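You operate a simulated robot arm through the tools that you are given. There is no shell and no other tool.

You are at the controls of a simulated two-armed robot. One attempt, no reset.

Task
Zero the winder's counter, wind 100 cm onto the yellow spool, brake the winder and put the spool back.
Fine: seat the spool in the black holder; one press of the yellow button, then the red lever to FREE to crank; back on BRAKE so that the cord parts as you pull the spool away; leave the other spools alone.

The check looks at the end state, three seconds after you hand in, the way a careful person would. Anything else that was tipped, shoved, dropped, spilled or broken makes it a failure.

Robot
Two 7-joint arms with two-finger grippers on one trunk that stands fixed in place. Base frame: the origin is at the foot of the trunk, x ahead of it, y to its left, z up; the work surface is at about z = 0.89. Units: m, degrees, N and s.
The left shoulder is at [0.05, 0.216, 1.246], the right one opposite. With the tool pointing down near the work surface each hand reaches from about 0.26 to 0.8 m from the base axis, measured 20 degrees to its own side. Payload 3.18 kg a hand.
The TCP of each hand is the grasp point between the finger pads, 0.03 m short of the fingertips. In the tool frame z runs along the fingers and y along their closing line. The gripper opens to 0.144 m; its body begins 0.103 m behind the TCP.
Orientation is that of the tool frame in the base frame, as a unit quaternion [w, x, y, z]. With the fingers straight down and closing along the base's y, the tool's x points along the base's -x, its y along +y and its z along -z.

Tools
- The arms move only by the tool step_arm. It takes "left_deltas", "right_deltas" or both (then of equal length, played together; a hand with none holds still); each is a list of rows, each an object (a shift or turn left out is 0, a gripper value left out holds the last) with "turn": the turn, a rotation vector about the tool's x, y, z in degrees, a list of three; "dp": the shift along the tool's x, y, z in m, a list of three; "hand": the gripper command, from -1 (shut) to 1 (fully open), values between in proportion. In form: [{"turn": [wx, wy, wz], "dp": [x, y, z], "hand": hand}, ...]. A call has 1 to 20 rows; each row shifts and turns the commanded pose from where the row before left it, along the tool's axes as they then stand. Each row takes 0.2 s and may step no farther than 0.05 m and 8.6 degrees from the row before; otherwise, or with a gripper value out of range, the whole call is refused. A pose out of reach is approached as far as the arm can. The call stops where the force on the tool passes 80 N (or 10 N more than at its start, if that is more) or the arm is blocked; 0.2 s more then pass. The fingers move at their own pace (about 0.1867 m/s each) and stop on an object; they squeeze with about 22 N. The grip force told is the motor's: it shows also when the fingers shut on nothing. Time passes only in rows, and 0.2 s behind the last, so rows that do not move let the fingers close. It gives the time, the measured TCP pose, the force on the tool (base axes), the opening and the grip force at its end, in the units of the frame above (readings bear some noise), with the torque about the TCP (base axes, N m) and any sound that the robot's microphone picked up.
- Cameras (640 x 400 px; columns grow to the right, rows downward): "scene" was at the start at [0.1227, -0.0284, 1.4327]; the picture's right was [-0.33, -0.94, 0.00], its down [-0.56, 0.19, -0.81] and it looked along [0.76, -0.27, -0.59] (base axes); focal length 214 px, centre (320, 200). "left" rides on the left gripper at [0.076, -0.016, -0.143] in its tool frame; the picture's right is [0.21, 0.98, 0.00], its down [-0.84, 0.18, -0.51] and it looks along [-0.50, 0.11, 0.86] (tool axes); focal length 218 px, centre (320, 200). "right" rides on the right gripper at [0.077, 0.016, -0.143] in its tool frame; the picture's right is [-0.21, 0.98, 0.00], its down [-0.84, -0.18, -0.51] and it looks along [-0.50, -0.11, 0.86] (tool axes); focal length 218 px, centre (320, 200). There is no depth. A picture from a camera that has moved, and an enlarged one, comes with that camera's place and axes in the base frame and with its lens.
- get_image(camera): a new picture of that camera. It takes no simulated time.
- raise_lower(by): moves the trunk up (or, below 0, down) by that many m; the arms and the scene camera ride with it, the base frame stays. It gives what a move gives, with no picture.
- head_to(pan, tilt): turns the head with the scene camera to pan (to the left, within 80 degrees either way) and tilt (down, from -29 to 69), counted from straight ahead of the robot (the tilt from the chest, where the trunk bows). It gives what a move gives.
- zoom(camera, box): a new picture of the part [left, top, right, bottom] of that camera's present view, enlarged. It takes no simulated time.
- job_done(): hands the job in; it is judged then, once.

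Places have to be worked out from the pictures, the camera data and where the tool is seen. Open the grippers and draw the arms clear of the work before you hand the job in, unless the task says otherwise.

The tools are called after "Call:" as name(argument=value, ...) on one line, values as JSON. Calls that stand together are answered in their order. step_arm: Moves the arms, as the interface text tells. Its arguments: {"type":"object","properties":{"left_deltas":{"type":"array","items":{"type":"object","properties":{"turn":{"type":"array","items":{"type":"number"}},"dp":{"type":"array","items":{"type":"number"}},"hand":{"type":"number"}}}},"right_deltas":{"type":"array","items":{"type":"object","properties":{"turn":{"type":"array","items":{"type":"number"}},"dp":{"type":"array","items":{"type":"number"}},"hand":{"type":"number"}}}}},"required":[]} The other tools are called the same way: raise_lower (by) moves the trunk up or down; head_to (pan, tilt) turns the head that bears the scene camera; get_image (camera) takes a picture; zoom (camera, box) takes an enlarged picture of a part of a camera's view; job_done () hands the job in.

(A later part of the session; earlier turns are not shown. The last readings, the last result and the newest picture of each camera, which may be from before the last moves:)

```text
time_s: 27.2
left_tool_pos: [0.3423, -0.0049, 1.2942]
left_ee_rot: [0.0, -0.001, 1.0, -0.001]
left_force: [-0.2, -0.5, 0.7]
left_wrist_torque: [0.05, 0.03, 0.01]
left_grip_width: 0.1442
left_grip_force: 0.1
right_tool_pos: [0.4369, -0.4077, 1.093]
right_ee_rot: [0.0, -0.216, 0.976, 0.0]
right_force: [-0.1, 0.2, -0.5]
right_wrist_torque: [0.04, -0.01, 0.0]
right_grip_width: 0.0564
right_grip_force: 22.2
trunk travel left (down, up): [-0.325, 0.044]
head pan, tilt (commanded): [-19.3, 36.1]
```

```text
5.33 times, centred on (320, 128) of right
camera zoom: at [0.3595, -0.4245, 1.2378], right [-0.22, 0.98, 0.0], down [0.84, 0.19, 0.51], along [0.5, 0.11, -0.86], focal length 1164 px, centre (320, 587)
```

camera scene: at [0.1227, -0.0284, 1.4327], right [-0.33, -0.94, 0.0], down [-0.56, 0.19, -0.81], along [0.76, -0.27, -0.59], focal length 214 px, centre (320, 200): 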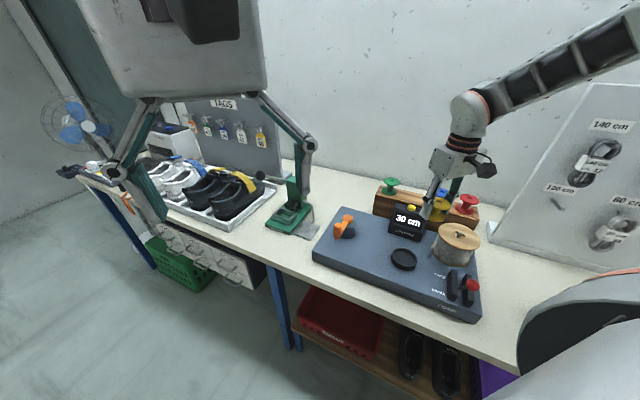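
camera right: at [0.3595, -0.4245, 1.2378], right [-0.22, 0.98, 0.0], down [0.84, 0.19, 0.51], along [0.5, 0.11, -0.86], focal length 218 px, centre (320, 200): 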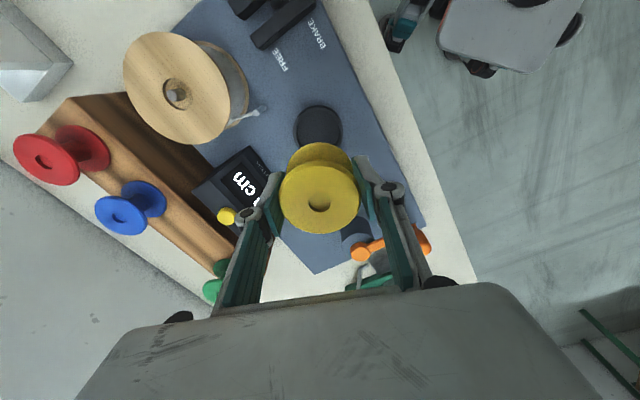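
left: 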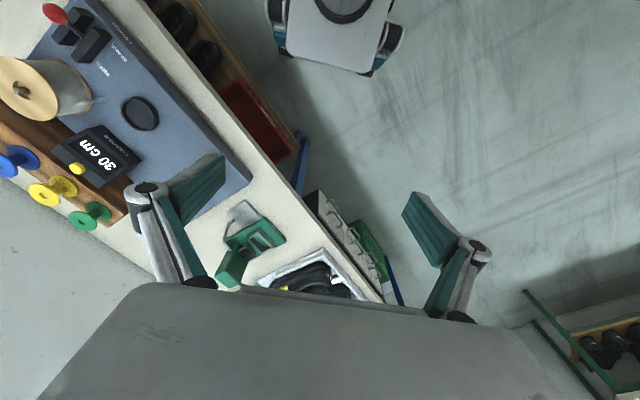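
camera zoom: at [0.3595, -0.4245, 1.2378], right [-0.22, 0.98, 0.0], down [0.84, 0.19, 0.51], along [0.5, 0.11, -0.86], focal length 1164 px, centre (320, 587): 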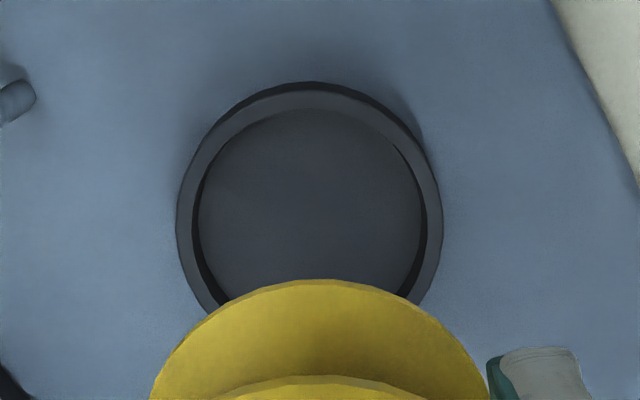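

The dish centre is ~3 mm toward image-left of the hand's axis. I correct that (tool y -0.0027) and lower to TCP z ≈ 0.961.

Call:
step_arm(right_deltas=[{"dp": [0.0006, -0.0027, 0.004]}, {"dp": [0, 0, 0.008]}, {"dp": [0, 0, 0.012]}, {"dp": [0, 0, 0.014]}, {"dp": [0, 0, 0.016]}, {"dp": [0, 0, 0.016]}, {"dp": [0, 0, 0.015]}, {"dp": [0, 0, 0.014]}, {"dp": [0, 0, 0.012]}, {"dp": [0, 0, 0.01]}, {"dp": [0, 0, 0.007]}, {"dp": [0, 0, 0.004]}, {}])

Call:
zoom(camera="right", box=[240, 100, 400, 225])

Call:
zoom(camera="scene", box=[350, 200, 460, 280])

```text
time_s: 30.0
left_tool_pos: [0.3426, -0.0047, 1.2949]
left_ee_rot: [0.0, 0.0, 1.0, 0.0]
left_force: [-1.0, 0.1, 0.1]
left_wrist_torque: [0.02, -0.01, 0.0]
left_grip_width: 0.1441
left_grip_force: 0.1
right_tool_pos: [0.4381, -0.4113, 0.9627]
right_ee_rot: [-0.001, -0.217, 0.976, 0.004]
right_force: [0.2, 0.1, -0.4]
right_wrist_torque: [0.01, 0.01, 0.03]
right_grip_width: 0.0566
right_grip_force: 22.3
trunk travel left (down, up): [-0.325, 0.044]
head pan, tilt (commanded): [-19.3, 36.1]
```

```text
3.20 times, centred on (320, 162) of right
camera zoom: at [0.3614, -0.4295, 1.1066], right [-0.22, 0.97, 0.01], down [0.84, 0.19, 0.51], along [0.49, 0.12, -0.86], focal length 698 px, centre (320, 320)
```

zoom: 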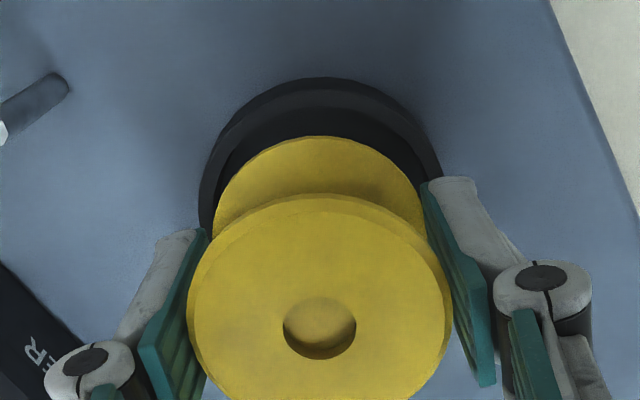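

```text
5.00 times, centred on (405, 240) of scene
camera zoom: at [0.1226, -0.0284, 1.4327], right [-0.33, -0.94, 0.0], down [-0.56, 0.19, -0.81], along [0.76, -0.27, -0.59], focal length 1072 px, centre (-105, 0)
```

zoom: 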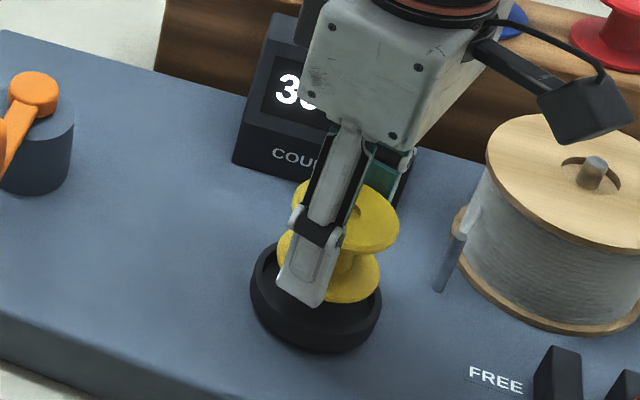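

Well centred. I lower slowly in 3 mm steps to TCP z ≈ 0.943 and check forces and view.

Call:
step_arm(right_deltas=[{"dp": [0, 0, 0.003]}, {"dp": [0, 0, 0.004]}, {"dp": [0, 0, 0.004]}, {"dp": [0, 0, 0.004]}, {"dp": [0, 0, 0.004]}, {}])

Call:
zoom(camera="right", box=[240, 100, 400, 225])

Call:
zoom(camera="scene", box=[370, 220, 430, 280])

```text
time_s: 31.4
left_tool_pos: [0.3422, -0.0038, 1.2943]
left_ee_rot: [0.0, -0.001, 1.0, -0.001]
left_force: [-0.2, -0.4, -0.6]
left_wrist_torque: [0.04, 0.0, -0.01]
left_grip_width: 0.144
left_grip_force: 0.0
right_tool_pos: [0.4409, -0.4177, 0.9454]
right_ee_rot: [-0.001, -0.217, 0.976, 0.003]
right_force: [0.6, 0.1, 1.6]
right_wrist_torque: [0.0, 0.0, -0.02]
right_grip_width: 0.0566
right_grip_force: 22.0
right hand out of reach, approached as far as the arm can: row 1, 3, 5
trunk travel left (down, up): [-0.325, 0.044]
head pan, tilt (commanded): [-19.3, 36.1]
```

```text
3.20 times, centred on (320, 162) of right
camera zoom: at [0.3642, -0.436, 1.0907], right [-0.22, 0.97, 0.01], down [0.84, 0.19, 0.51], along [0.49, 0.12, -0.86], focal length 698 px, centre (320, 320)
```

zoom: 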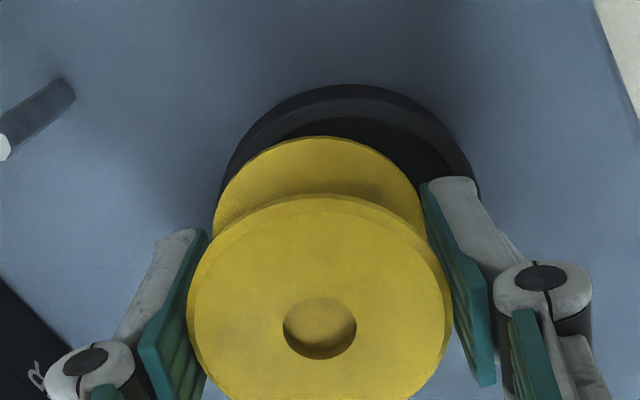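

```text
6.67 times, centred on (400, 250) of scene
camera zoom: at [0.1226, -0.0283, 1.4327], right [-0.33, -0.94, 0.0], down [-0.56, 0.19, -0.81], along [0.76, -0.27, -0.59], focal length 1430 px, centre (-213, -133)
```

zoom: 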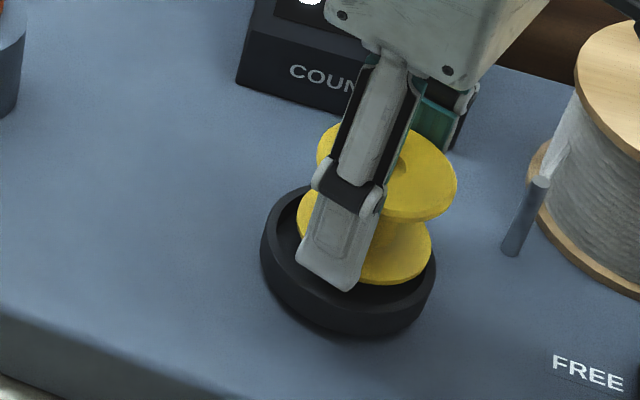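

Lowering runs into the wrist limit again (drifted ~7 mm). I raise back up gently and look right with the head to see the arm's elbow configuration and the surroundings before choosing between more yaw and a lower trunk.

Call:
step_arm(right_deltas=[{"dp": [0, 0, -0.003]}, {"dp": [0, 0, -0.006]}, {"dp": [0, 0, -0.009]}, {"dp": [0, 0, -0.012]}, {"dp": [0, 0, -0.012]}, {"dp": [0, 0, -0.01]}, {"dp": [0, 0, -0.006]}, {"dp": [0, 0, -0.003]}, {}])

Call:
head_to(pan=-60, tilt=25)

Call:
get_image(camera="scene")

```text
time_s: 33.4
left_tool_pos: [0.3434, -0.0047, 1.2947]
left_ee_rot: [0.001, 0.0, 1.0, -0.001]
left_force: [-0.9, 0.6, -0.4]
left_wrist_torque: [-0.01, -0.01, 0.0]
left_grip_width: 0.1442
left_grip_force: 0.1
right_tool_pos: [0.4405, -0.4182, 1.0069]
right_ee_rot: [0.001, -0.215, 0.977, -0.001]
right_force: [-0.6, 0.1, 0.4]
right_wrist_torque: [-0.01, -0.01, 0.0]
right_grip_width: 0.0563
right_grip_force: 22.6
trunk travel left (down, up): [-0.325, 0.044]
head pan, tilt (commanded): [-19.3, 36.1]
```

```text
time_s: 34.5
left_tool_pos: [0.3436, -0.0034, 1.2953]
left_ee_rot: [0.0, 0.0, 1.0, -0.001]
left_force: [-0.6, -0.2, 0.6]
left_wrist_torque: [-0.03, 0.02, 0.03]
left_grip_width: 0.1437
left_grip_force: 0.1
right_tool_pos: [0.4413, -0.4178, 1.0084]
right_ee_rot: [0.001, -0.214, 0.977, 0.0]
right_force: [0.0, 0.5, 0.1]
right_wrist_torque: [0.02, -0.01, -0.02]
right_grip_width: 0.0565
right_grip_force: 22.3
trunk travel left (down, up): [-0.325, 0.044]
head pan, tilt (commanded): [-60.0, 25.0]
```

```text
taken
camera scene: at [0.0862, -0.0793, 1.4501], right [-0.87, -0.5, 0.0], down [-0.21, 0.37, -0.91], along [0.45, -0.78, -0.42], focal length 214 px, centre (320, 200)
```

scene: 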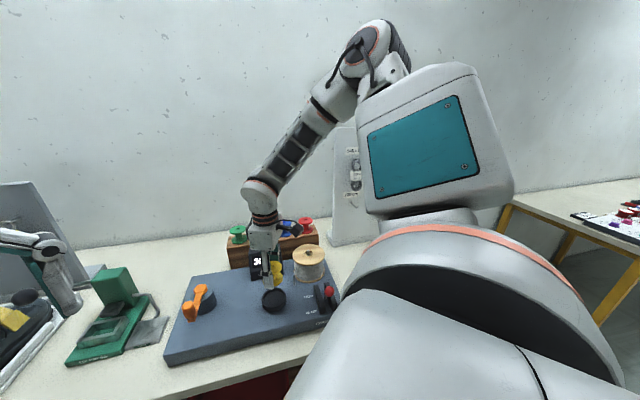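

The elbow is high and out to the right with the forearm pointing left-forward (~40° azimuth), so a hand yaw near 60° is the natural wrist attitude here. I turn the head back and yaw the hand a further 35°.

Call:
step_arm(right_deltas=[{"turn": [0, 0, -3]}, {"turn": [0, 0, -5]}, {"turn": [0, 0, -7]}, {"turn": [0, 0, -7]}, {"turn": [0, 0, -6]}, {"turn": [0, 0, -4]}, {"turn": [0, 0, -3]}, {}])

Call:
head_to(pan=-38, tilt=42)

Call:
get_image(camera="scene")

Call:
get_image(camera="right")

```text
time_s: 36.3
left_tool_pos: [0.343, -0.004, 1.2945]
left_ee_rot: [-0.001, -0.001, 1.0, -0.001]
left_force: [0.0, -0.1, -0.1]
left_wrist_torque: [0.02, -0.02, 0.0]
left_grip_width: 0.1442
left_grip_force: 0.0
right_tool_pos: [0.4412, -0.4183, 1.0077]
right_ee_rot: [0.0, -0.499, 0.867, -0.001]
right_force: [0.3, 0.3, -0.6]
right_wrist_torque: [0.01, 0.0, 0.0]
right_grip_width: 0.0566
right_grip_force: 22.0
trunk travel left (down, up): [-0.325, 0.044]
head pan, tilt (commanded): [-60.0, 25.0]
```

```text
time_s: 37.1
left_tool_pos: [0.3419, -0.0042, 1.2957]
left_ee_rot: [0.0, 0.0, 1.0, -0.001]
left_force: [0.2, -0.4, 0.4]
left_wrist_torque: [-0.03, -0.01, 0.01]
left_grip_width: 0.1437
left_grip_force: 0.0
right_tool_pos: [0.4412, -0.4182, 1.0066]
right_ee_rot: [0.0, -0.499, 0.866, 0.0]
right_force: [0.1, -0.6, -0.8]
right_wrist_torque: [-0.02, 0.03, -0.02]
right_grip_width: 0.0566
right_grip_force: 22.1
trunk travel left (down, up): [-0.325, 0.044]
head pan, tilt (commanded): [-38.0, 42.0]
```

```text
taken
camera scene: at [0.1059, -0.0511, 1.4239], right [-0.62, -0.79, 0.0], down [-0.53, 0.41, -0.74], along [0.59, -0.46, -0.67], focal length 214 px, centre (320, 200)
```

scene: 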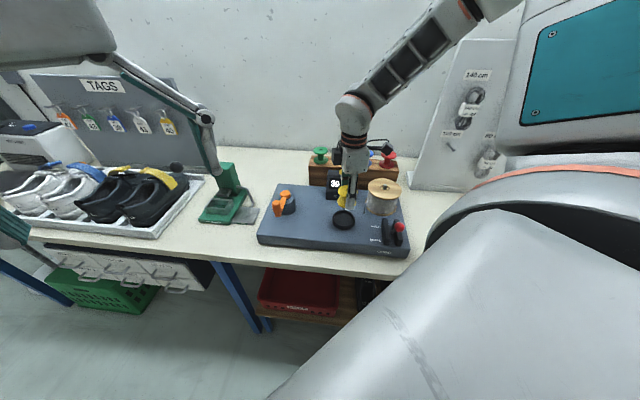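

```text
taken
camera right: at [0.3874, -0.4756, 1.1515], right [-0.74, 0.67, 0.0], down [0.58, 0.64, 0.51], along [0.34, 0.38, -0.86], focal length 218 px, centre (320, 200)
```

right: 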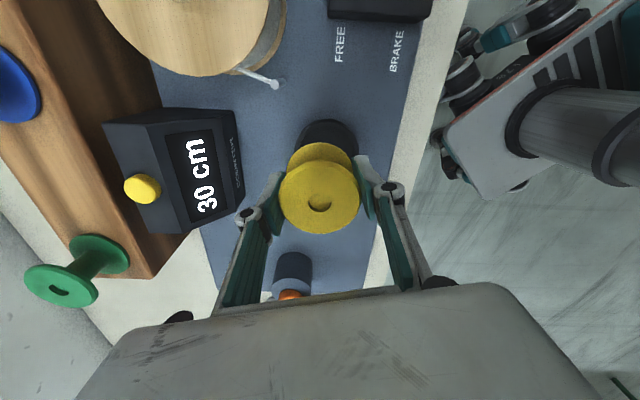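

Yaw is now 60° and tracked exactly. I shift to the dish axis (0.438, -0.411) and lower to ~0.962 to re-verify alignment.

Call:
step_arm(right_deltas=[{"dp": [-0.0016, 0.0022, 0]}, {"dp": [-0.003, 0.0042, 0.002]}, {"dp": [0, 0, 0.005]}, {"dp": [0, 0, 0.008]}, {"dp": [0, 0, 0.01]}, {"dp": [0, 0, 0.009]}, {"dp": [0, 0, 0.007]}, {"dp": [0, 0, 0.004]}, {}])

Call:
zoom(camera="right", box=[240, 100, 400, 225])

Call:
zoom(camera="scene", box=[310, 170, 390, 240])

```text
time_s: 39.1
left_tool_pos: [0.3429, -0.0054, 1.2941]
left_ee_rot: [0.001, -0.001, 1.0, 0.0]
left_force: [0.7, 0.2, 0.5]
left_wrist_torque: [0.01, -0.02, 0.0]
left_grip_width: 0.144
left_grip_force: 0.0
right_tool_pos: [0.4378, -0.4097, 0.9629]
right_ee_rot: [0.001, -0.499, 0.867, 0.001]
right_force: [0.1, -0.2, 0.2]
right_wrist_torque: [0.02, 0.01, -0.02]
right_grip_width: 0.0564
right_grip_force: 22.5
trunk travel left (down, up): [-0.325, 0.044]
head pan, tilt (commanded): [-38.0, 42.0]
```

```text
3.20 times, centred on (320, 162) of right
camera zoom: at [0.3842, -0.4684, 1.1065], right [-0.74, 0.67, 0.0], down [0.58, 0.64, 0.51], along [0.34, 0.38, -0.86], focal length 698 px, centre (320, 320)
```

zoom: 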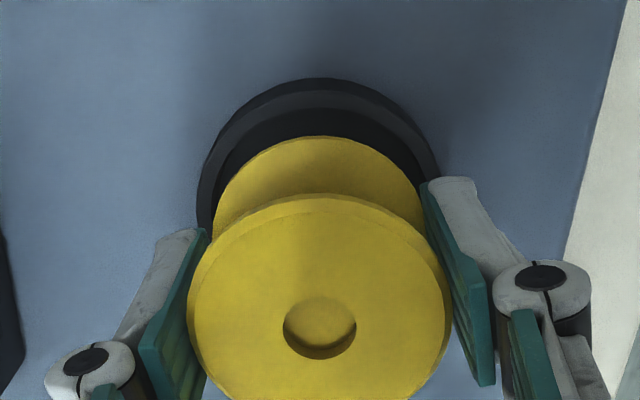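

```text
5.71 times, centred on (350, 205) of scene
camera zoom: at [0.106, -0.051, 1.4238], right [-0.62, -0.79, 0.0], down [-0.53, 0.41, -0.74], along [0.59, -0.46, -0.67], focal length 1226 px, centre (149, 171)
```

zoom: 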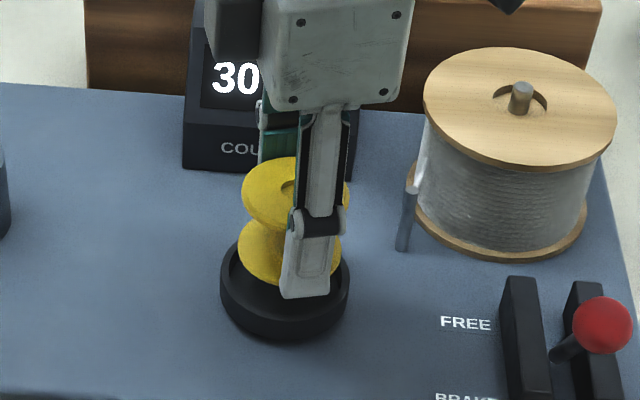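

Centred again after rotating, so the axis is true. I lower slowly in 3 mm steps toward the rim and watch the force.

Call:
step_arm(right_deltas=[{"dp": [0, 0, 0.003]}, {"dp": [0, 0, 0.004]}, {"dp": [0, 0, 0.004]}, {"dp": [0, 0, 0.004]}, {"dp": [0, 0, 0.003]}, {}])

Call:
zoom(camera="scene", box=[320, 180, 380, 235])

```text
time_s: 40.5
left_tool_pos: [0.3422, -0.0045, 1.2948]
left_ee_rot: [0.0, -0.001, 1.0, -0.001]
left_force: [0.2, 0.3, 0.2]
left_wrist_torque: [0.0, -0.03, 0.01]
left_grip_width: 0.144
left_grip_force: 0.0
right_tool_pos: [0.4363, -0.4121, 0.9438]
right_ee_rot: [0.001, -0.499, 0.867, 0.001]
right_force: [0.4, -0.8, 0.0]
right_wrist_torque: [0.0, -0.02, -0.01]
right_grip_width: 0.0563
right_grip_force: 21.5
trunk travel left (down, up): [-0.325, 0.044]
head pan, tilt (commanded): [-38.0, 42.0]
```

```text
7.27 times, centred on (350, 208) of scene
camera zoom: at [0.1059, -0.051, 1.4238], right [-0.62, -0.79, 0.0], down [-0.53, 0.41, -0.74], along [0.59, -0.46, -0.67], focal length 1560 px, centre (102, 146)
```

zoom: 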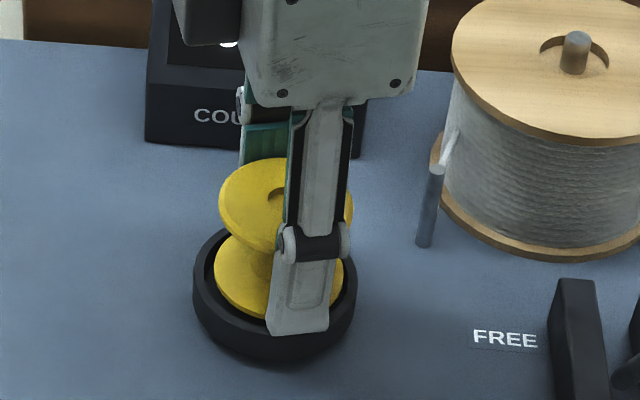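

The flange is about to enter the rim. Two more small steps, then check.

Call:
step_arm(right_deltas=[{"dp": [0, 0, 0.002]}, {"dp": [0, 0, 0.002]}, {}])

Call:
zoom(camera="right", box=[240, 100, 400, 225])

Call:
zoom(camera="scene", box=[320, 180, 380, 235])

```text
time_s: 41.3
left_tool_pos: [0.3418, -0.0041, 1.2935]
left_ee_rot: [0.0, -0.001, 1.0, -0.001]
left_force: [0.4, 0.0, -1.1]
left_wrist_torque: [-0.01, 0.03, 0.03]
left_grip_width: 0.144
left_grip_force: 0.1
right_tool_pos: [0.4374, -0.4101, 0.9422]
right_ee_rot: [0.001, -0.5, 0.866, 0.0]
right_force: [-0.8, -1.1, 13.4]
right_wrist_torque: [0.18, 0.42, 0.03]
right_grip_width: 0.0568
right_grip_force: 22.2
trunk travel left (down, up): [-0.325, 0.044]
head pan, tilt (commanded): [-38.0, 42.0]
```

```text
3.20 times, centred on (320, 162) of right
camera zoom: at [0.3839, -0.4679, 1.0858], right [-0.74, 0.67, 0.0], down [0.58, 0.64, 0.51], along [0.34, 0.38, -0.86], focal length 698 px, centre (320, 320)
```

zoom: 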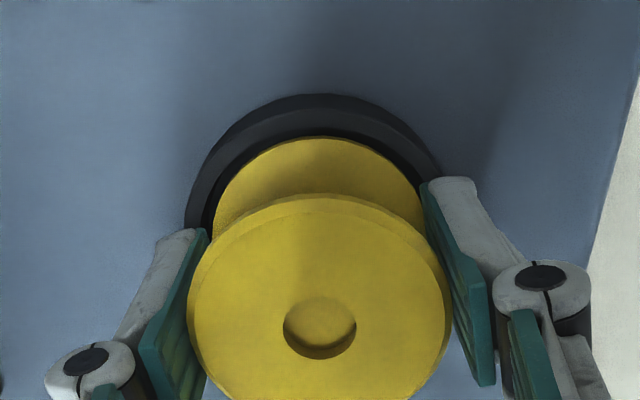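

```text
7.27 times, centred on (350, 208) of scene
camera zoom: at [0.1051, -0.0505, 1.4241], right [-0.62, -0.79, 0.0], down [-0.53, 0.41, -0.74], along [0.59, -0.46, -0.67], focal length 1560 px, centre (102, 146)
```

zoom: 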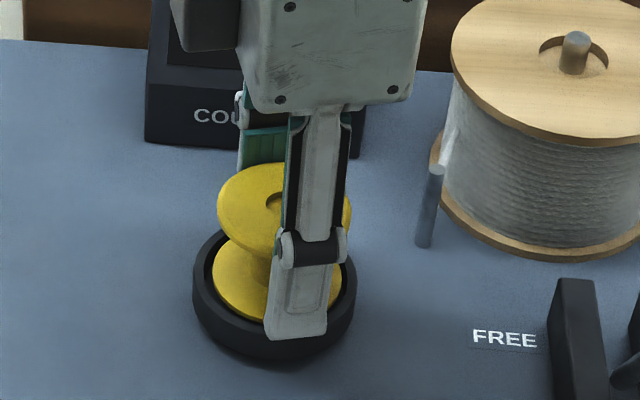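

The 13 N contact with that torque is the front fingertip on the rim (so rim top ≈ 0.912); the spool's bottom is ~5 mm inside the dish. I back off 1.5 mm and release slightly so it settles in.

Call:
step_arm(right_deltas=[{"dp": [0, 0, -0.0015]}, {"hand": -0.05}, {}, {}])

Call:
zoom(camera="right", box=[240, 100, 400, 225])

Call:
zoom(camera="scene", box=[320, 180, 380, 235])

```text
time_s: 42.3
left_tool_pos: [0.3421, -0.0043, 1.2947]
left_ee_rot: [0.0, -0.001, 1.0, 0.0]
left_force: [0.7, 0.6, 0.5]
left_wrist_torque: [-0.02, 0.04, 0.02]
left_grip_width: 0.144
left_grip_force: 0.0
right_tool_pos: [0.4374, -0.411, 0.9409]
right_ee_rot: [0.001, -0.499, 0.866, 0.001]
right_force: [-0.2, 0.3, 0.2]
right_wrist_torque: [-0.01, 0.03, -0.03]
right_grip_width: 0.0686
right_grip_force: 0.2
trunk travel left (down, up): [-0.325, 0.044]
head pan, tilt (commanded): [-38.0, 42.0]
```

```text
3.20 times, centred on (320, 162) of right
camera zoom: at [0.3839, -0.4684, 1.0864], right [-0.74, 0.67, 0.0], down [0.58, 0.64, 0.51], along [0.34, 0.38, -0.86], focal length 698 px, centre (320, 320)
```

zoom: 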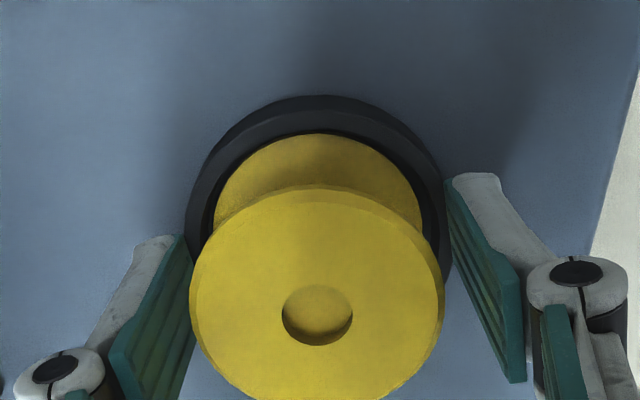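

```text
7.27 times, centred on (350, 208) of scene
camera zoom: at [0.1058, -0.0509, 1.4238], right [-0.62, -0.79, 0.0], down [-0.53, 0.41, -0.74], along [0.59, -0.46, -0.67], focal length 1560 px, centre (102, 146)
```

zoom: 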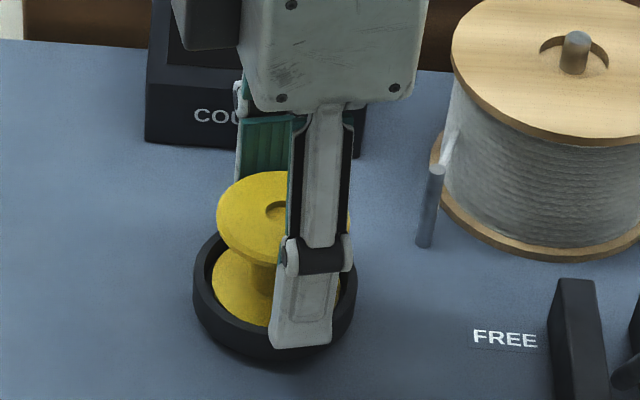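

Released; the spool sits in the dish, and the pads are ~6 mm clear on both sides. I rise straight up and look.

Call:
step_arm(right_deltas=[{"dp": [0, 0, -0.01]}, {"dp": [0, 0, -0.02]}, {"dp": [0, 0, -0.035]}, {"dp": [0, 0, -0.045]}, {"dp": [0, 0, -0.03]}, {}])

Call:
get_image(camera="right")

Call:
zoom(camera="scene", box=[310, 170, 420, 255])

```text
time_s: 43.7
left_tool_pos: [0.342, -0.0043, 1.294]
left_ee_rot: [0.0, -0.001, 1.0, -0.001]
left_force: [-0.2, 0.6, -0.1]
left_wrist_torque: [-0.02, 0.0, -0.03]
left_grip_width: 0.1441
left_grip_force: 0.1
right_tool_pos: [0.438, -0.4114, 1.0816]
right_ee_rot: [0.001, -0.499, 0.866, 0.0]
right_force: [0.7, 0.0, 0.2]
right_wrist_torque: [-0.02, -0.01, 0.01]
right_grip_width: 0.0684
right_grip_force: 0.0
trunk travel left (down, up): [-0.325, 0.044]
head pan, tilt (commanded): [-38.0, 42.0]
```

```text
taken
camera right: at [0.3844, -0.4689, 1.2266], right [-0.74, 0.67, 0.0], down [0.58, 0.64, 0.51], along [0.34, 0.38, -0.86], focal length 218 px, centre (320, 200)
```

right: 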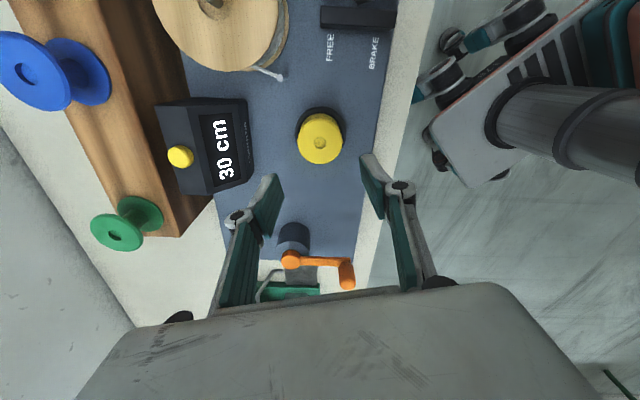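

```text
4.71 times, centred on (365, 212) of scene
camera zoom: at [0.1062, -0.0511, 1.4238], right [-0.62, -0.79, 0.0], down [-0.53, 0.41, -0.74], along [0.59, -0.46, -0.67], focal length 1009 px, centre (108, 141)
```

zoom: 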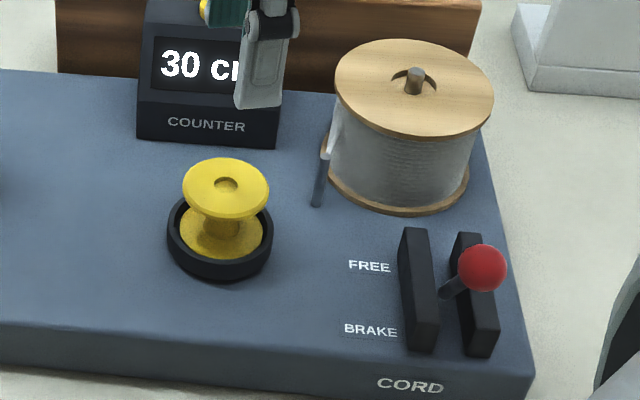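

The spool is seated upright in the dish. Next the button at about (0.565, -0.513): I shut the fingers, move above it and view the alignment.

Call:
step_arm(right_deltas=[{"dp": [0.005, -0.0322, 0.002], "hand": -1}, {"dp": [0.005, -0.0322, 0.004]}, {"dp": [0.005, -0.0322, 0.004]}, {"dp": [0.005, -0.0322, 0.004]}, {"dp": [0.005, -0.0322, 0.004]}, {"turn": [0, 0, 7]}, {"turn": [0, 0, 7]}, {"turn": [0, 0, 6]}, {}])

Call:
get_image(camera="right")

Call:
zoom(camera="scene", box=[290, 130, 420, 230])

```text
time_s: 45.7
left_tool_pos: [0.3427, -0.0044, 1.2925]
left_ee_rot: [0.0, 0.0, 1.0, -0.001]
left_force: [-0.4, 0.6, -0.3]
left_wrist_torque: [-0.01, 0.02, 0.0]
left_grip_width: 0.1439
left_grip_force: 0.1
right_tool_pos: [0.5647, -0.5148, 1.0633]
right_ee_rot: [0.0, -0.341, 0.94, 0.0]
right_force: [0.8, 0.1, -0.1]
right_wrist_torque: [-0.01, -0.01, -0.01]
right_grip_width: 0.0001
right_grip_force: 22.2
trunk travel left (down, up): [-0.325, 0.044]
head pan, tilt (commanded): [-38.0, 42.0]
```

```text
taken
camera right: at [0.4943, -0.5491, 1.2082], right [-0.47, 0.89, 0.0], down [0.76, 0.4, 0.51], along [0.45, 0.24, -0.86], focal length 218 px, centre (320, 200)
```

right: 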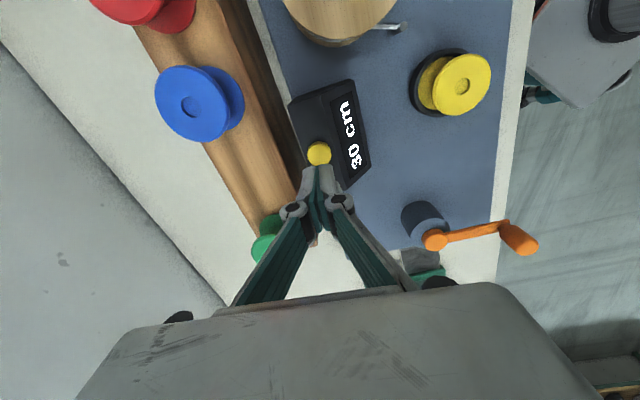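

```text
4.00 times, centred on (355, 180) of scene
camera zoom: at [0.1061, -0.0511, 1.4238], right [-0.62, -0.79, 0.0], down [-0.53, 0.41, -0.74], along [0.59, -0.46, -0.67], focal length 858 px, centre (180, 280)
```

zoom: 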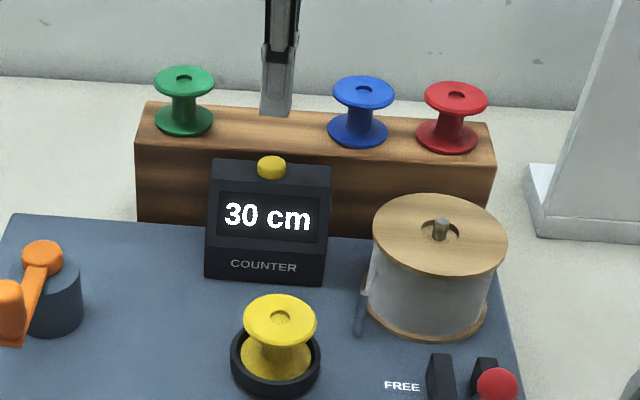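

The button projects right under the fingertips. I descend to just above it (tips ~0.988).

Call:
step_arm(right_deltas=[{"dp": [0, 0, 0.02]}, {"dp": [0, 0, 0.02]}, {"dp": [0, 0, 0.005]}, {}])

Call:
zoom(camera="scene", box=[330, 140, 390, 200])

Call:
zoom(camera="right", box=[260, 100, 400, 220])

```text
time_s: 46.7
left_tool_pos: [0.3419, -0.0037, 1.2946]
left_ee_rot: [0.0, -0.001, 1.0, -0.001]
left_force: [0.1, 0.5, 0.8]
left_wrist_torque: [-0.01, 0.0, -0.01]
left_grip_width: 0.1438
left_grip_force: 0.1
right_tool_pos: [0.5653, -0.5128, 1.0194]
right_ee_rot: [0.001, -0.342, 0.94, 0.0]
right_force: [-0.1, -1.0, -0.4]
right_wrist_torque: [0.0, 0.0, -0.03]
right_grip_width: 0.0
right_grip_force: 22.2
trunk travel left (down, up): [-0.325, 0.044]
head pan, tilt (commanded): [-38.0, 42.0]
```

```text
6.67 times, centred on (360, 170) of scene
camera zoom: at [0.106, -0.0511, 1.4238], right [-0.62, -0.79, 0.0], down [-0.53, 0.41, -0.74], along [0.59, -0.46, -0.67], focal length 1430 px, centre (53, 400)
```

zoom: 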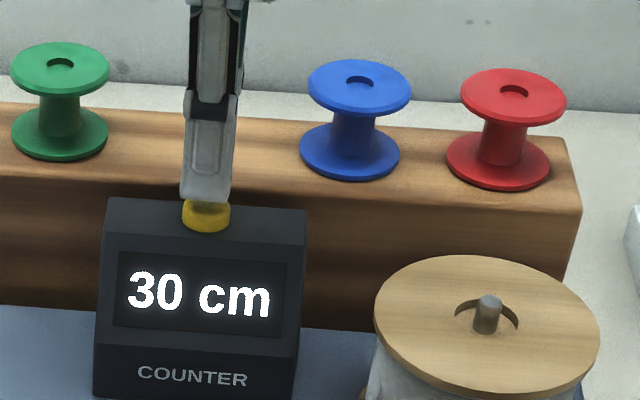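

```text
3.33 times, centred on (330, 160) of right
camera zoom: at [0.4944, -0.5494, 1.1634], right [-0.47, 0.88, 0.0], down [0.76, 0.4, 0.51], along [0.45, 0.24, -0.86], focal length 728 px, centre (287, 333)
```

zoom: 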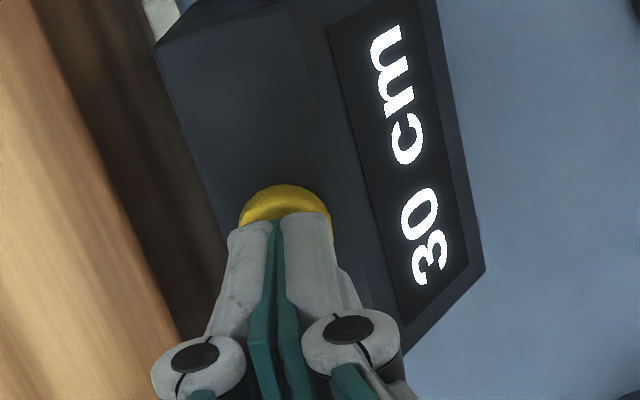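

The tips hover just above the button, centred. I start the single press in small continuous steps.

Call:
step_arm(right_deltas=[{"dp": [0, 0, 0.003]}, {"dp": [0, 0, 0.003]}, {"dp": [0, 0, 0.002]}])

Call:
zoom(camera="scene", box=[330, 140, 390, 200])

```text
time_s: 47.5
left_tool_pos: [0.3426, -0.004, 1.2947]
left_ee_rot: [0.001, 0.0, 1.0, -0.001]
left_force: [-0.2, 0.2, -0.7]
left_wrist_torque: [0.04, 0.03, -0.02]
left_grip_width: 0.1439
left_grip_force: 0.1
right_tool_pos: [0.564, -0.5135, 1.0104]
right_ee_rot: [0.001, -0.34, 0.94, 0.001]
right_force: [1.0, 0.1, 0.4]
right_wrist_torque: [0.0, -0.04, 0.03]
right_grip_width: 0.0059
right_grip_force: 30.8
trunk travel left (down, up): [-0.325, 0.044]
head pan, tilt (commanded): [-38.0, 42.0]
```

```text
6.67 times, centred on (360, 170) of scene
camera zoom: at [0.106, -0.051, 1.4238], right [-0.62, -0.79, 0.0], down [-0.53, 0.41, -0.74], along [0.59, -0.46, -0.67], focal length 1430 px, centre (53, 400)
```

zoom: 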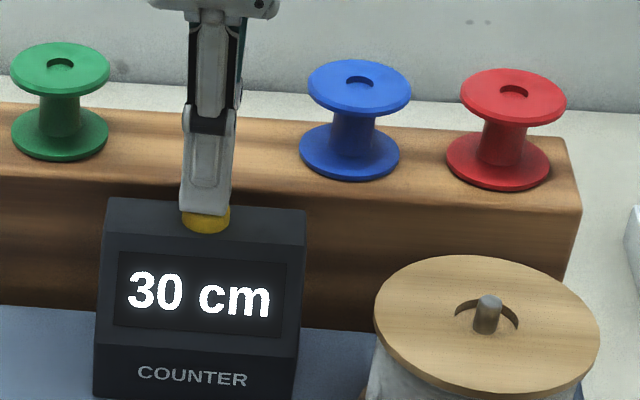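

Contact begins (tips ~0.980, slight spreading of the fingers); the counter still reads 30. I press on a little further.

Call:
step_arm(right_deltas=[{"dp": [0, 0, 0.002]}, {"dp": [0, 0, 0.002]}])

Call:
zoom(camera="scene", box=[330, 140, 390, 200])

```text
time_s: 48.1
left_tool_pos: [0.3433, -0.0033, 1.2957]
left_ee_rot: [0.0, -0.001, 1.0, -0.001]
left_force: [-0.7, -0.5, -0.1]
left_wrist_torque: [-0.02, -0.01, 0.0]
left_grip_width: 0.144
left_grip_force: 0.0
right_tool_pos: [0.5648, -0.5128, 1.0063]
right_ee_rot: [0.001, -0.342, 0.94, 0.0]
right_force: [0.3, -0.1, 2.2]
right_wrist_torque: [0.01, -0.03, -0.03]
right_grip_width: 0.006
right_grip_force: 30.7
trunk travel left (down, up): [-0.325, 0.044]
head pan, tilt (commanded): [-38.0, 42.0]
heard: click
```

```text
6.67 times, centred on (360, 170) of scene
camera zoom: at [0.1059, -0.0508, 1.4239], right [-0.62, -0.79, 0.0], down [-0.53, 0.41, -0.74], along [0.59, -0.46, -0.67], focal length 1430 px, centre (53, 400)
```

zoom: 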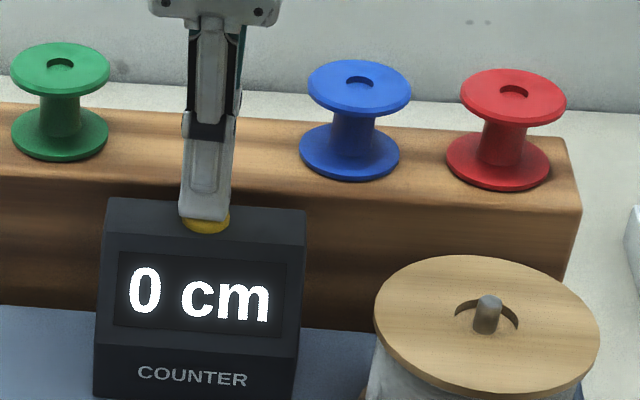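

Click heard and the counter reads 0. I lift off straight up in one motion, then travel toward the lever side and take a close look at it.

Call:
step_arm(right_deltas=[{"dp": [0, 0, -0.015]}, {"dp": [0, 0, -0.04]}, {"dp": [0, 0, -0.045]}, {"dp": [0.021, 0.0263, 0]}, {"dp": [0.021, 0.0263, 0]}, {"dp": [0.021, 0.0263, 0]}, {"dp": [0.021, 0.0263, 0]}, {"dp": [0.021, 0.0263, 0]}, {"turn": [0, 0, -7]}, {"turn": [0, 0, -7]}, {"turn": [0, 0, -6]}, {}])

Call:
get_image(camera="right")

Call:
zoom(camera="scene", box=[290, 150, 440, 260])

```text
time_s: 50.7
left_tool_pos: [0.3427, -0.0043, 1.2942]
left_ee_rot: [0.0, -0.001, 1.0, -0.001]
left_force: [0.1, 0.1, -0.3]
left_wrist_torque: [0.02, 0.01, 0.06]
left_grip_width: 0.1439
left_grip_force: 0.2
right_tool_pos: [0.3984, -0.4798, 1.1064]
right_ee_rot: [0.001, -0.499, 0.867, 0.0]
right_force: [0.4, 0.0, 0.0]
right_wrist_torque: [0.02, 0.02, 0.03]
right_grip_width: 0.0001
right_grip_force: 30.8
trunk travel left (down, up): [-0.325, 0.044]
head pan, tilt (commanded): [-38.0, 42.0]
```

```text
taken
camera right: at [0.3452, -0.537, 1.2512], right [-0.74, 0.67, 0.0], down [0.58, 0.64, 0.51], along [0.34, 0.38, -0.86], focal length 218 px, centre (320, 200)
```

right: 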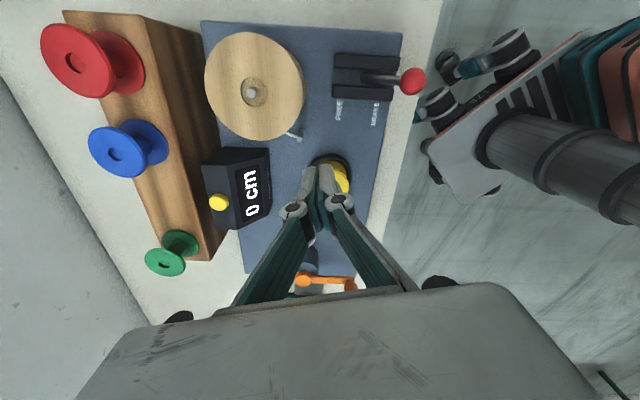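

```text
3.64 times, centred on (365, 205) of scene
camera zoom: at [0.1056, -0.0509, 1.4239], right [-0.62, -0.79, 0.0], down [-0.53, 0.41, -0.74], along [0.59, -0.46, -0.67], focal length 780 px, centre (156, 182)
```

zoom: 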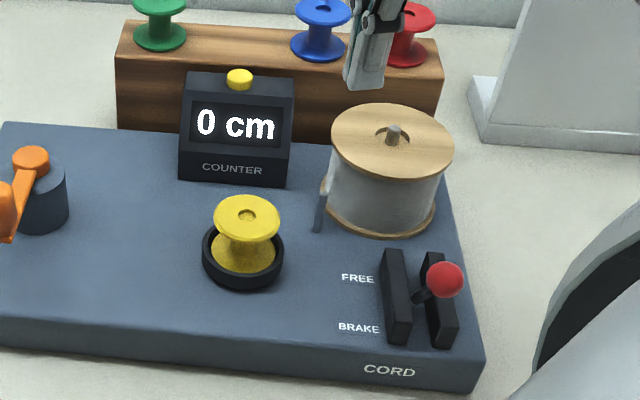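

The lever is clearly visible: it pivots mid-slot and leans toward the front edge (BRAKE). I zoom on it to get its geometry.

Call:
zoom(camera="right", box=[310, 30, 450, 140])

Call:
zoom(camera="scene", box=[365, 200, 435, 260])

```text
3.64 times, centred on (380, 85) of right
camera zoom: at [0.3452, -0.537, 1.2512], right [-0.74, 0.67, 0.0], down [0.58, 0.64, 0.51], along [0.34, 0.38, -0.86], focal length 794 px, centre (102, 618)
```

zoom: 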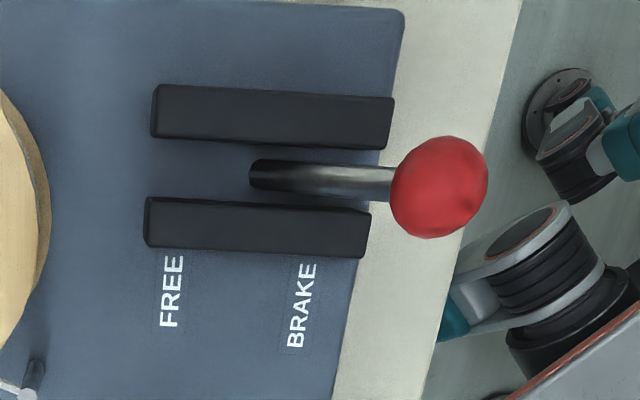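

```text
6.67 times, centred on (400, 230) of scene
camera zoom: at [0.1056, -0.0509, 1.4239], right [-0.62, -0.79, 0.0], down [-0.53, 0.41, -0.74], along [0.59, -0.46, -0.67], focal length 1430 px, centre (-213, 0)
```

zoom: 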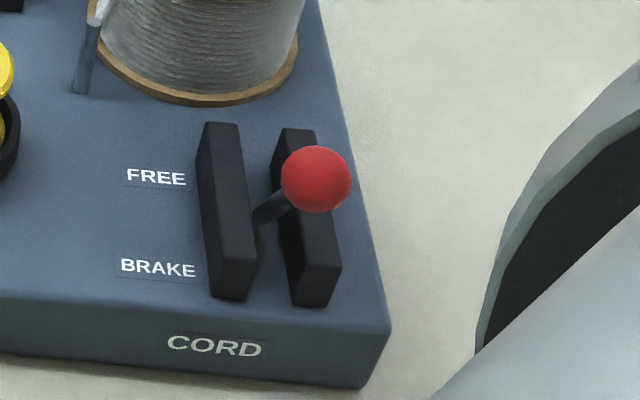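

Knob centre works out at (0.277, -0.461, 0.978), diameter ~0.029; the pivot is mid-slot near (0.31, -0.492, 0.905), so FREE should be around (0.342, -0.523). To hold the knob with fingers beside it (closing along the slot's normal) I want yaw ≈ 135°; I test that in free air.

Call:
step_arm(right_deltas=[{"turn": [0, 0, -7.5]}, {"turn": [0, 0, -7.5]}, {"turn": [0, 0, -7.5]}, {"turn": [0, 0, -7.5]}, {"turn": [0, 0, -7.5]}, {"turn": [0, 0, -7.5]}, {"turn": [0, 0, -7.5]}, {"turn": [0, 0, -7.5]}, {"turn": [0, 0, -7.5]}, {"turn": [0, 0, -7.5]}, {}])

Call:
get_image(camera="scene")

```text
time_s: 53.1
left_tool_pos: [0.3433, -0.0035, 1.2947]
left_ee_rot: [0.0, -0.001, 1.0, -0.001]
left_force: [0.5, 0.1, -0.7]
left_wrist_torque: [-0.02, -0.02, -0.02]
left_grip_width: 0.144
left_grip_force: 0.1
right_tool_pos: [0.3991, -0.4791, 1.1066]
right_ee_rot: [-0.001, 0.924, -0.383, 0.0]
right_force: [0.6, -0.7, -0.2]
right_wrist_torque: [-0.04, 0.01, 0.02]
right_grip_width: 0.0
right_grip_force: 30.9
trunk travel left (down, up): [-0.325, 0.044]
head pan, tilt (commanded): [-38.0, 42.0]
```

```text
taken
camera scene: at [0.1059, -0.0509, 1.4238], right [-0.62, -0.79, 0.0], down [-0.53, 0.41, -0.74], along [0.59, -0.46, -0.67], focal length 214 px, centre (320, 200)
```

scene: 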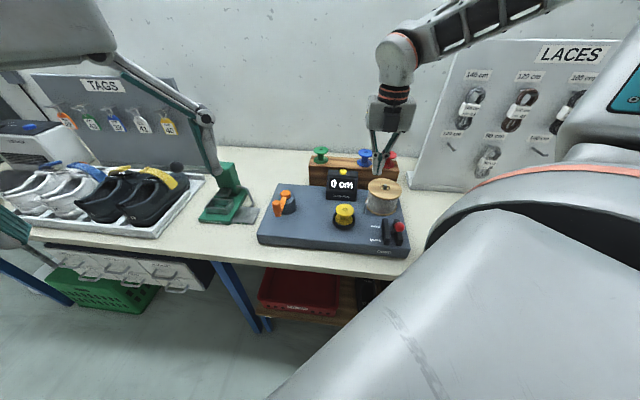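

Yaw 135° works. I move above the knob with the fingers opened to ~0.06 and check alignment.

Call:
step_arm(right_deltas=[{"dp": [-0.02475, 0.0184, 0], "hand": -0.1}, {"dp": [-0.02475, 0.0184, 0]}, {"dp": [-0.02475, 0.0184, 0]}, {"dp": [-0.02475, 0.0184, 0]}, {"dp": [0, 0, 0.03]}, {}])

Call:
get_image(camera="right")

Call:
zoom(camera="scene", box=[340, 150, 460, 270])

```text
time_s: 54.5
left_tool_pos: [0.3423, -0.0036, 1.2953]
left_ee_rot: [0.0, -0.001, 1.0, -0.001]
left_force: [-1.0, 0.2, 0.1]
left_wrist_torque: [-0.02, 0.01, 0.0]
left_grip_width: 0.1439
left_grip_force: 0.0
right_tool_pos: [0.2751, -0.4605, 1.0776]
right_ee_rot: [0.0, 0.923, -0.384, 0.001]
right_force: [0.3, 1.5, 0.4]
right_wrist_torque: [-0.03, -0.04, 0.0]
right_grip_width: 0.0649
right_grip_force: 0.1
trunk travel left (down, up): [-0.325, 0.044]
head pan, tilt (commanded): [-38.0, 42.0]
```

```text
taken
camera right: at [0.3164, -0.5259, 1.2218], right [-0.84, -0.54, 0.0], down [-0.47, 0.72, 0.51], along [-0.27, 0.43, -0.86], focal length 218 px, centre (320, 200)
```

right: 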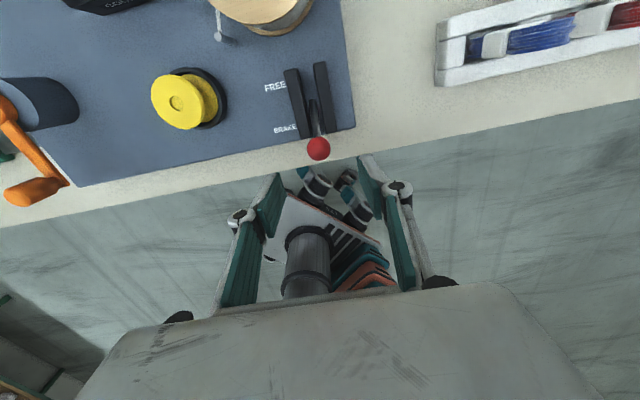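

```text
3.33 times, centred on (400, 210) of scene
camera zoom: at [0.1046, -0.0499, 1.4241], right [-0.62, -0.79, 0.0], down [-0.53, 0.41, -0.74], along [0.59, -0.46, -0.67], focal length 715 px, centre (53, 167)
```

zoom: 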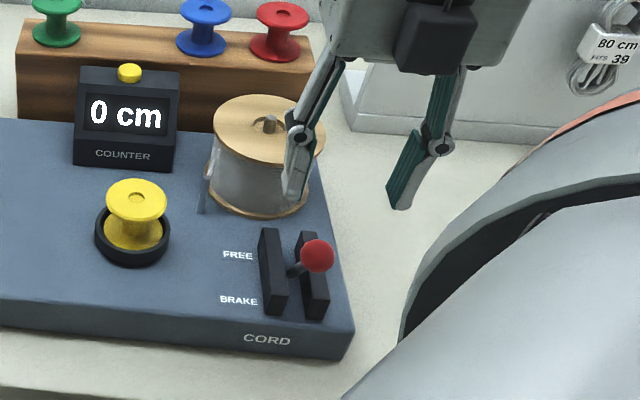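

Close to aligned. I zoom to measure the residual offset.

Call:
zoom(camera="right", box=[260, 50, 380, 170])

```text
3.33 times, centred on (320, 110) of right
camera zoom: at [0.3164, -0.5259, 1.2218], right [-0.84, -0.54, 0.0], down [-0.47, 0.72, 0.51], along [-0.27, 0.43, -0.86], focal length 728 px, centre (320, 500)
```

zoom: 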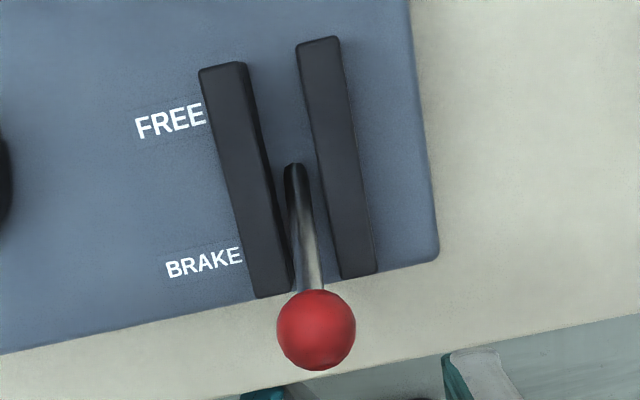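

Residual is ~2 mm; I correct it and lower the open fingers around the knob to TCP z ≈ 0.985.

Call:
step_arm(right_deltas=[{"dp": [0.002, -0.0017, 0.02]}, {"dp": [0, 0, 0.03]}, {"dp": [0, 0, 0.03]}, {"dp": [0, 0, 0.013]}, {}])

Call:
zoom(camera="right", box=[240, 100, 400, 240])

Call:
zoom(camera="scene", box=[350, 180, 450, 260])

```text
time_s: 55.7
left_tool_pos: [0.3428, -0.004, 1.2951]
left_ee_rot: [0.0, -0.001, 1.0, -0.001]
left_force: [-0.3, 0.5, 0.2]
left_wrist_torque: [0.01, 0.01, -0.01]
left_grip_width: 0.1441
left_grip_force: 0.1
right_tool_pos: [0.2808, -0.4616, 0.9823]
right_ee_rot: [-0.001, 0.924, -0.383, 0.001]
right_force: [0.0, -0.1, 0.0]
right_wrist_torque: [0.03, -0.02, 0.02]
right_grip_width: 0.0645
right_grip_force: 0.1
trunk travel left (down, up): [-0.325, 0.044]
head pan, tilt (commanded): [-38.0, 42.0]
```

```text
2.86 times, centred on (320, 170) of right
camera zoom: at [0.3218, -0.5267, 1.1274], right [-0.84, -0.54, 0.0], down [-0.47, 0.72, 0.51], along [-0.27, 0.43, -0.86], focal length 624 px, centre (320, 286)
```

zoom: 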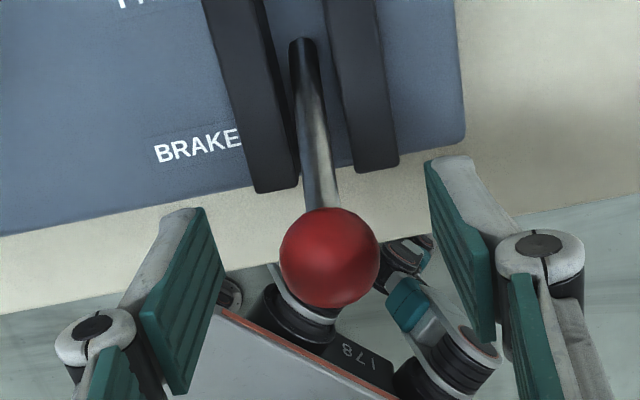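

```text
5.00 times, centred on (400, 220) of scene
camera zoom: at [0.106, -0.051, 1.4238], right [-0.62, -0.79, 0.0], down [-0.53, 0.41, -0.74], along [0.59, -0.46, -0.67], focal length 1072 px, centre (-80, 100)
```

zoom: 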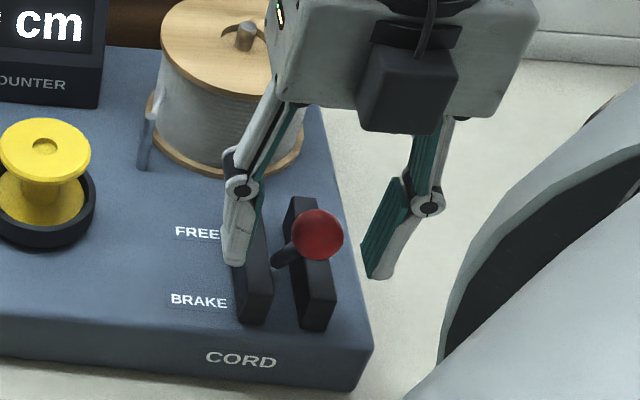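

The knob sits between the pads (2 mm off in tool y). I nudge +2 mm and close on it.

Call:
step_arm(right_deltas=[{"dp": [0, 0.002, 0]}, {"hand": -1}, {}, {}])

Call:
zoom(camera="right", box=[240, 100, 400, 240])

```text
time_s: 56.7
left_tool_pos: [0.3424, -0.0048, 1.2948]
left_ee_rot: [-0.001, -0.001, 1.0, -0.001]
left_force: [0.2, -0.1, 0.5]
left_wrist_torque: [0.03, -0.01, 0.02]
left_grip_width: 0.1441
left_grip_force: 0.1
right_tool_pos: [0.2792, -0.4635, 0.983]
right_ee_rot: [0.0, 0.923, -0.384, 0.0]
right_force: [-0.6, -0.7, -0.6]
right_wrist_torque: [0.01, 0.01, 0.01]
right_grip_width: 0.0261
right_grip_force: 44.4
trunk travel left (down, up): [-0.325, 0.044]
head pan, tilt (commanded): [-38.0, 42.0]
```

```text
2.86 times, centred on (320, 170) of right
camera zoom: at [0.3203, -0.5284, 1.1276], right [-0.84, -0.54, 0.0], down [-0.47, 0.72, 0.51], along [-0.27, 0.43, -0.86], focal length 624 px, centre (320, 286)
```

zoom: 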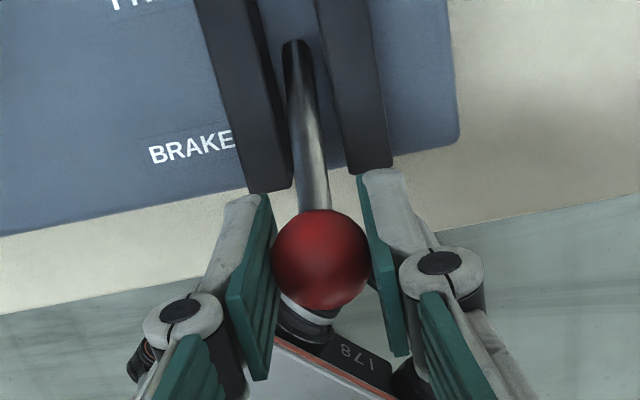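

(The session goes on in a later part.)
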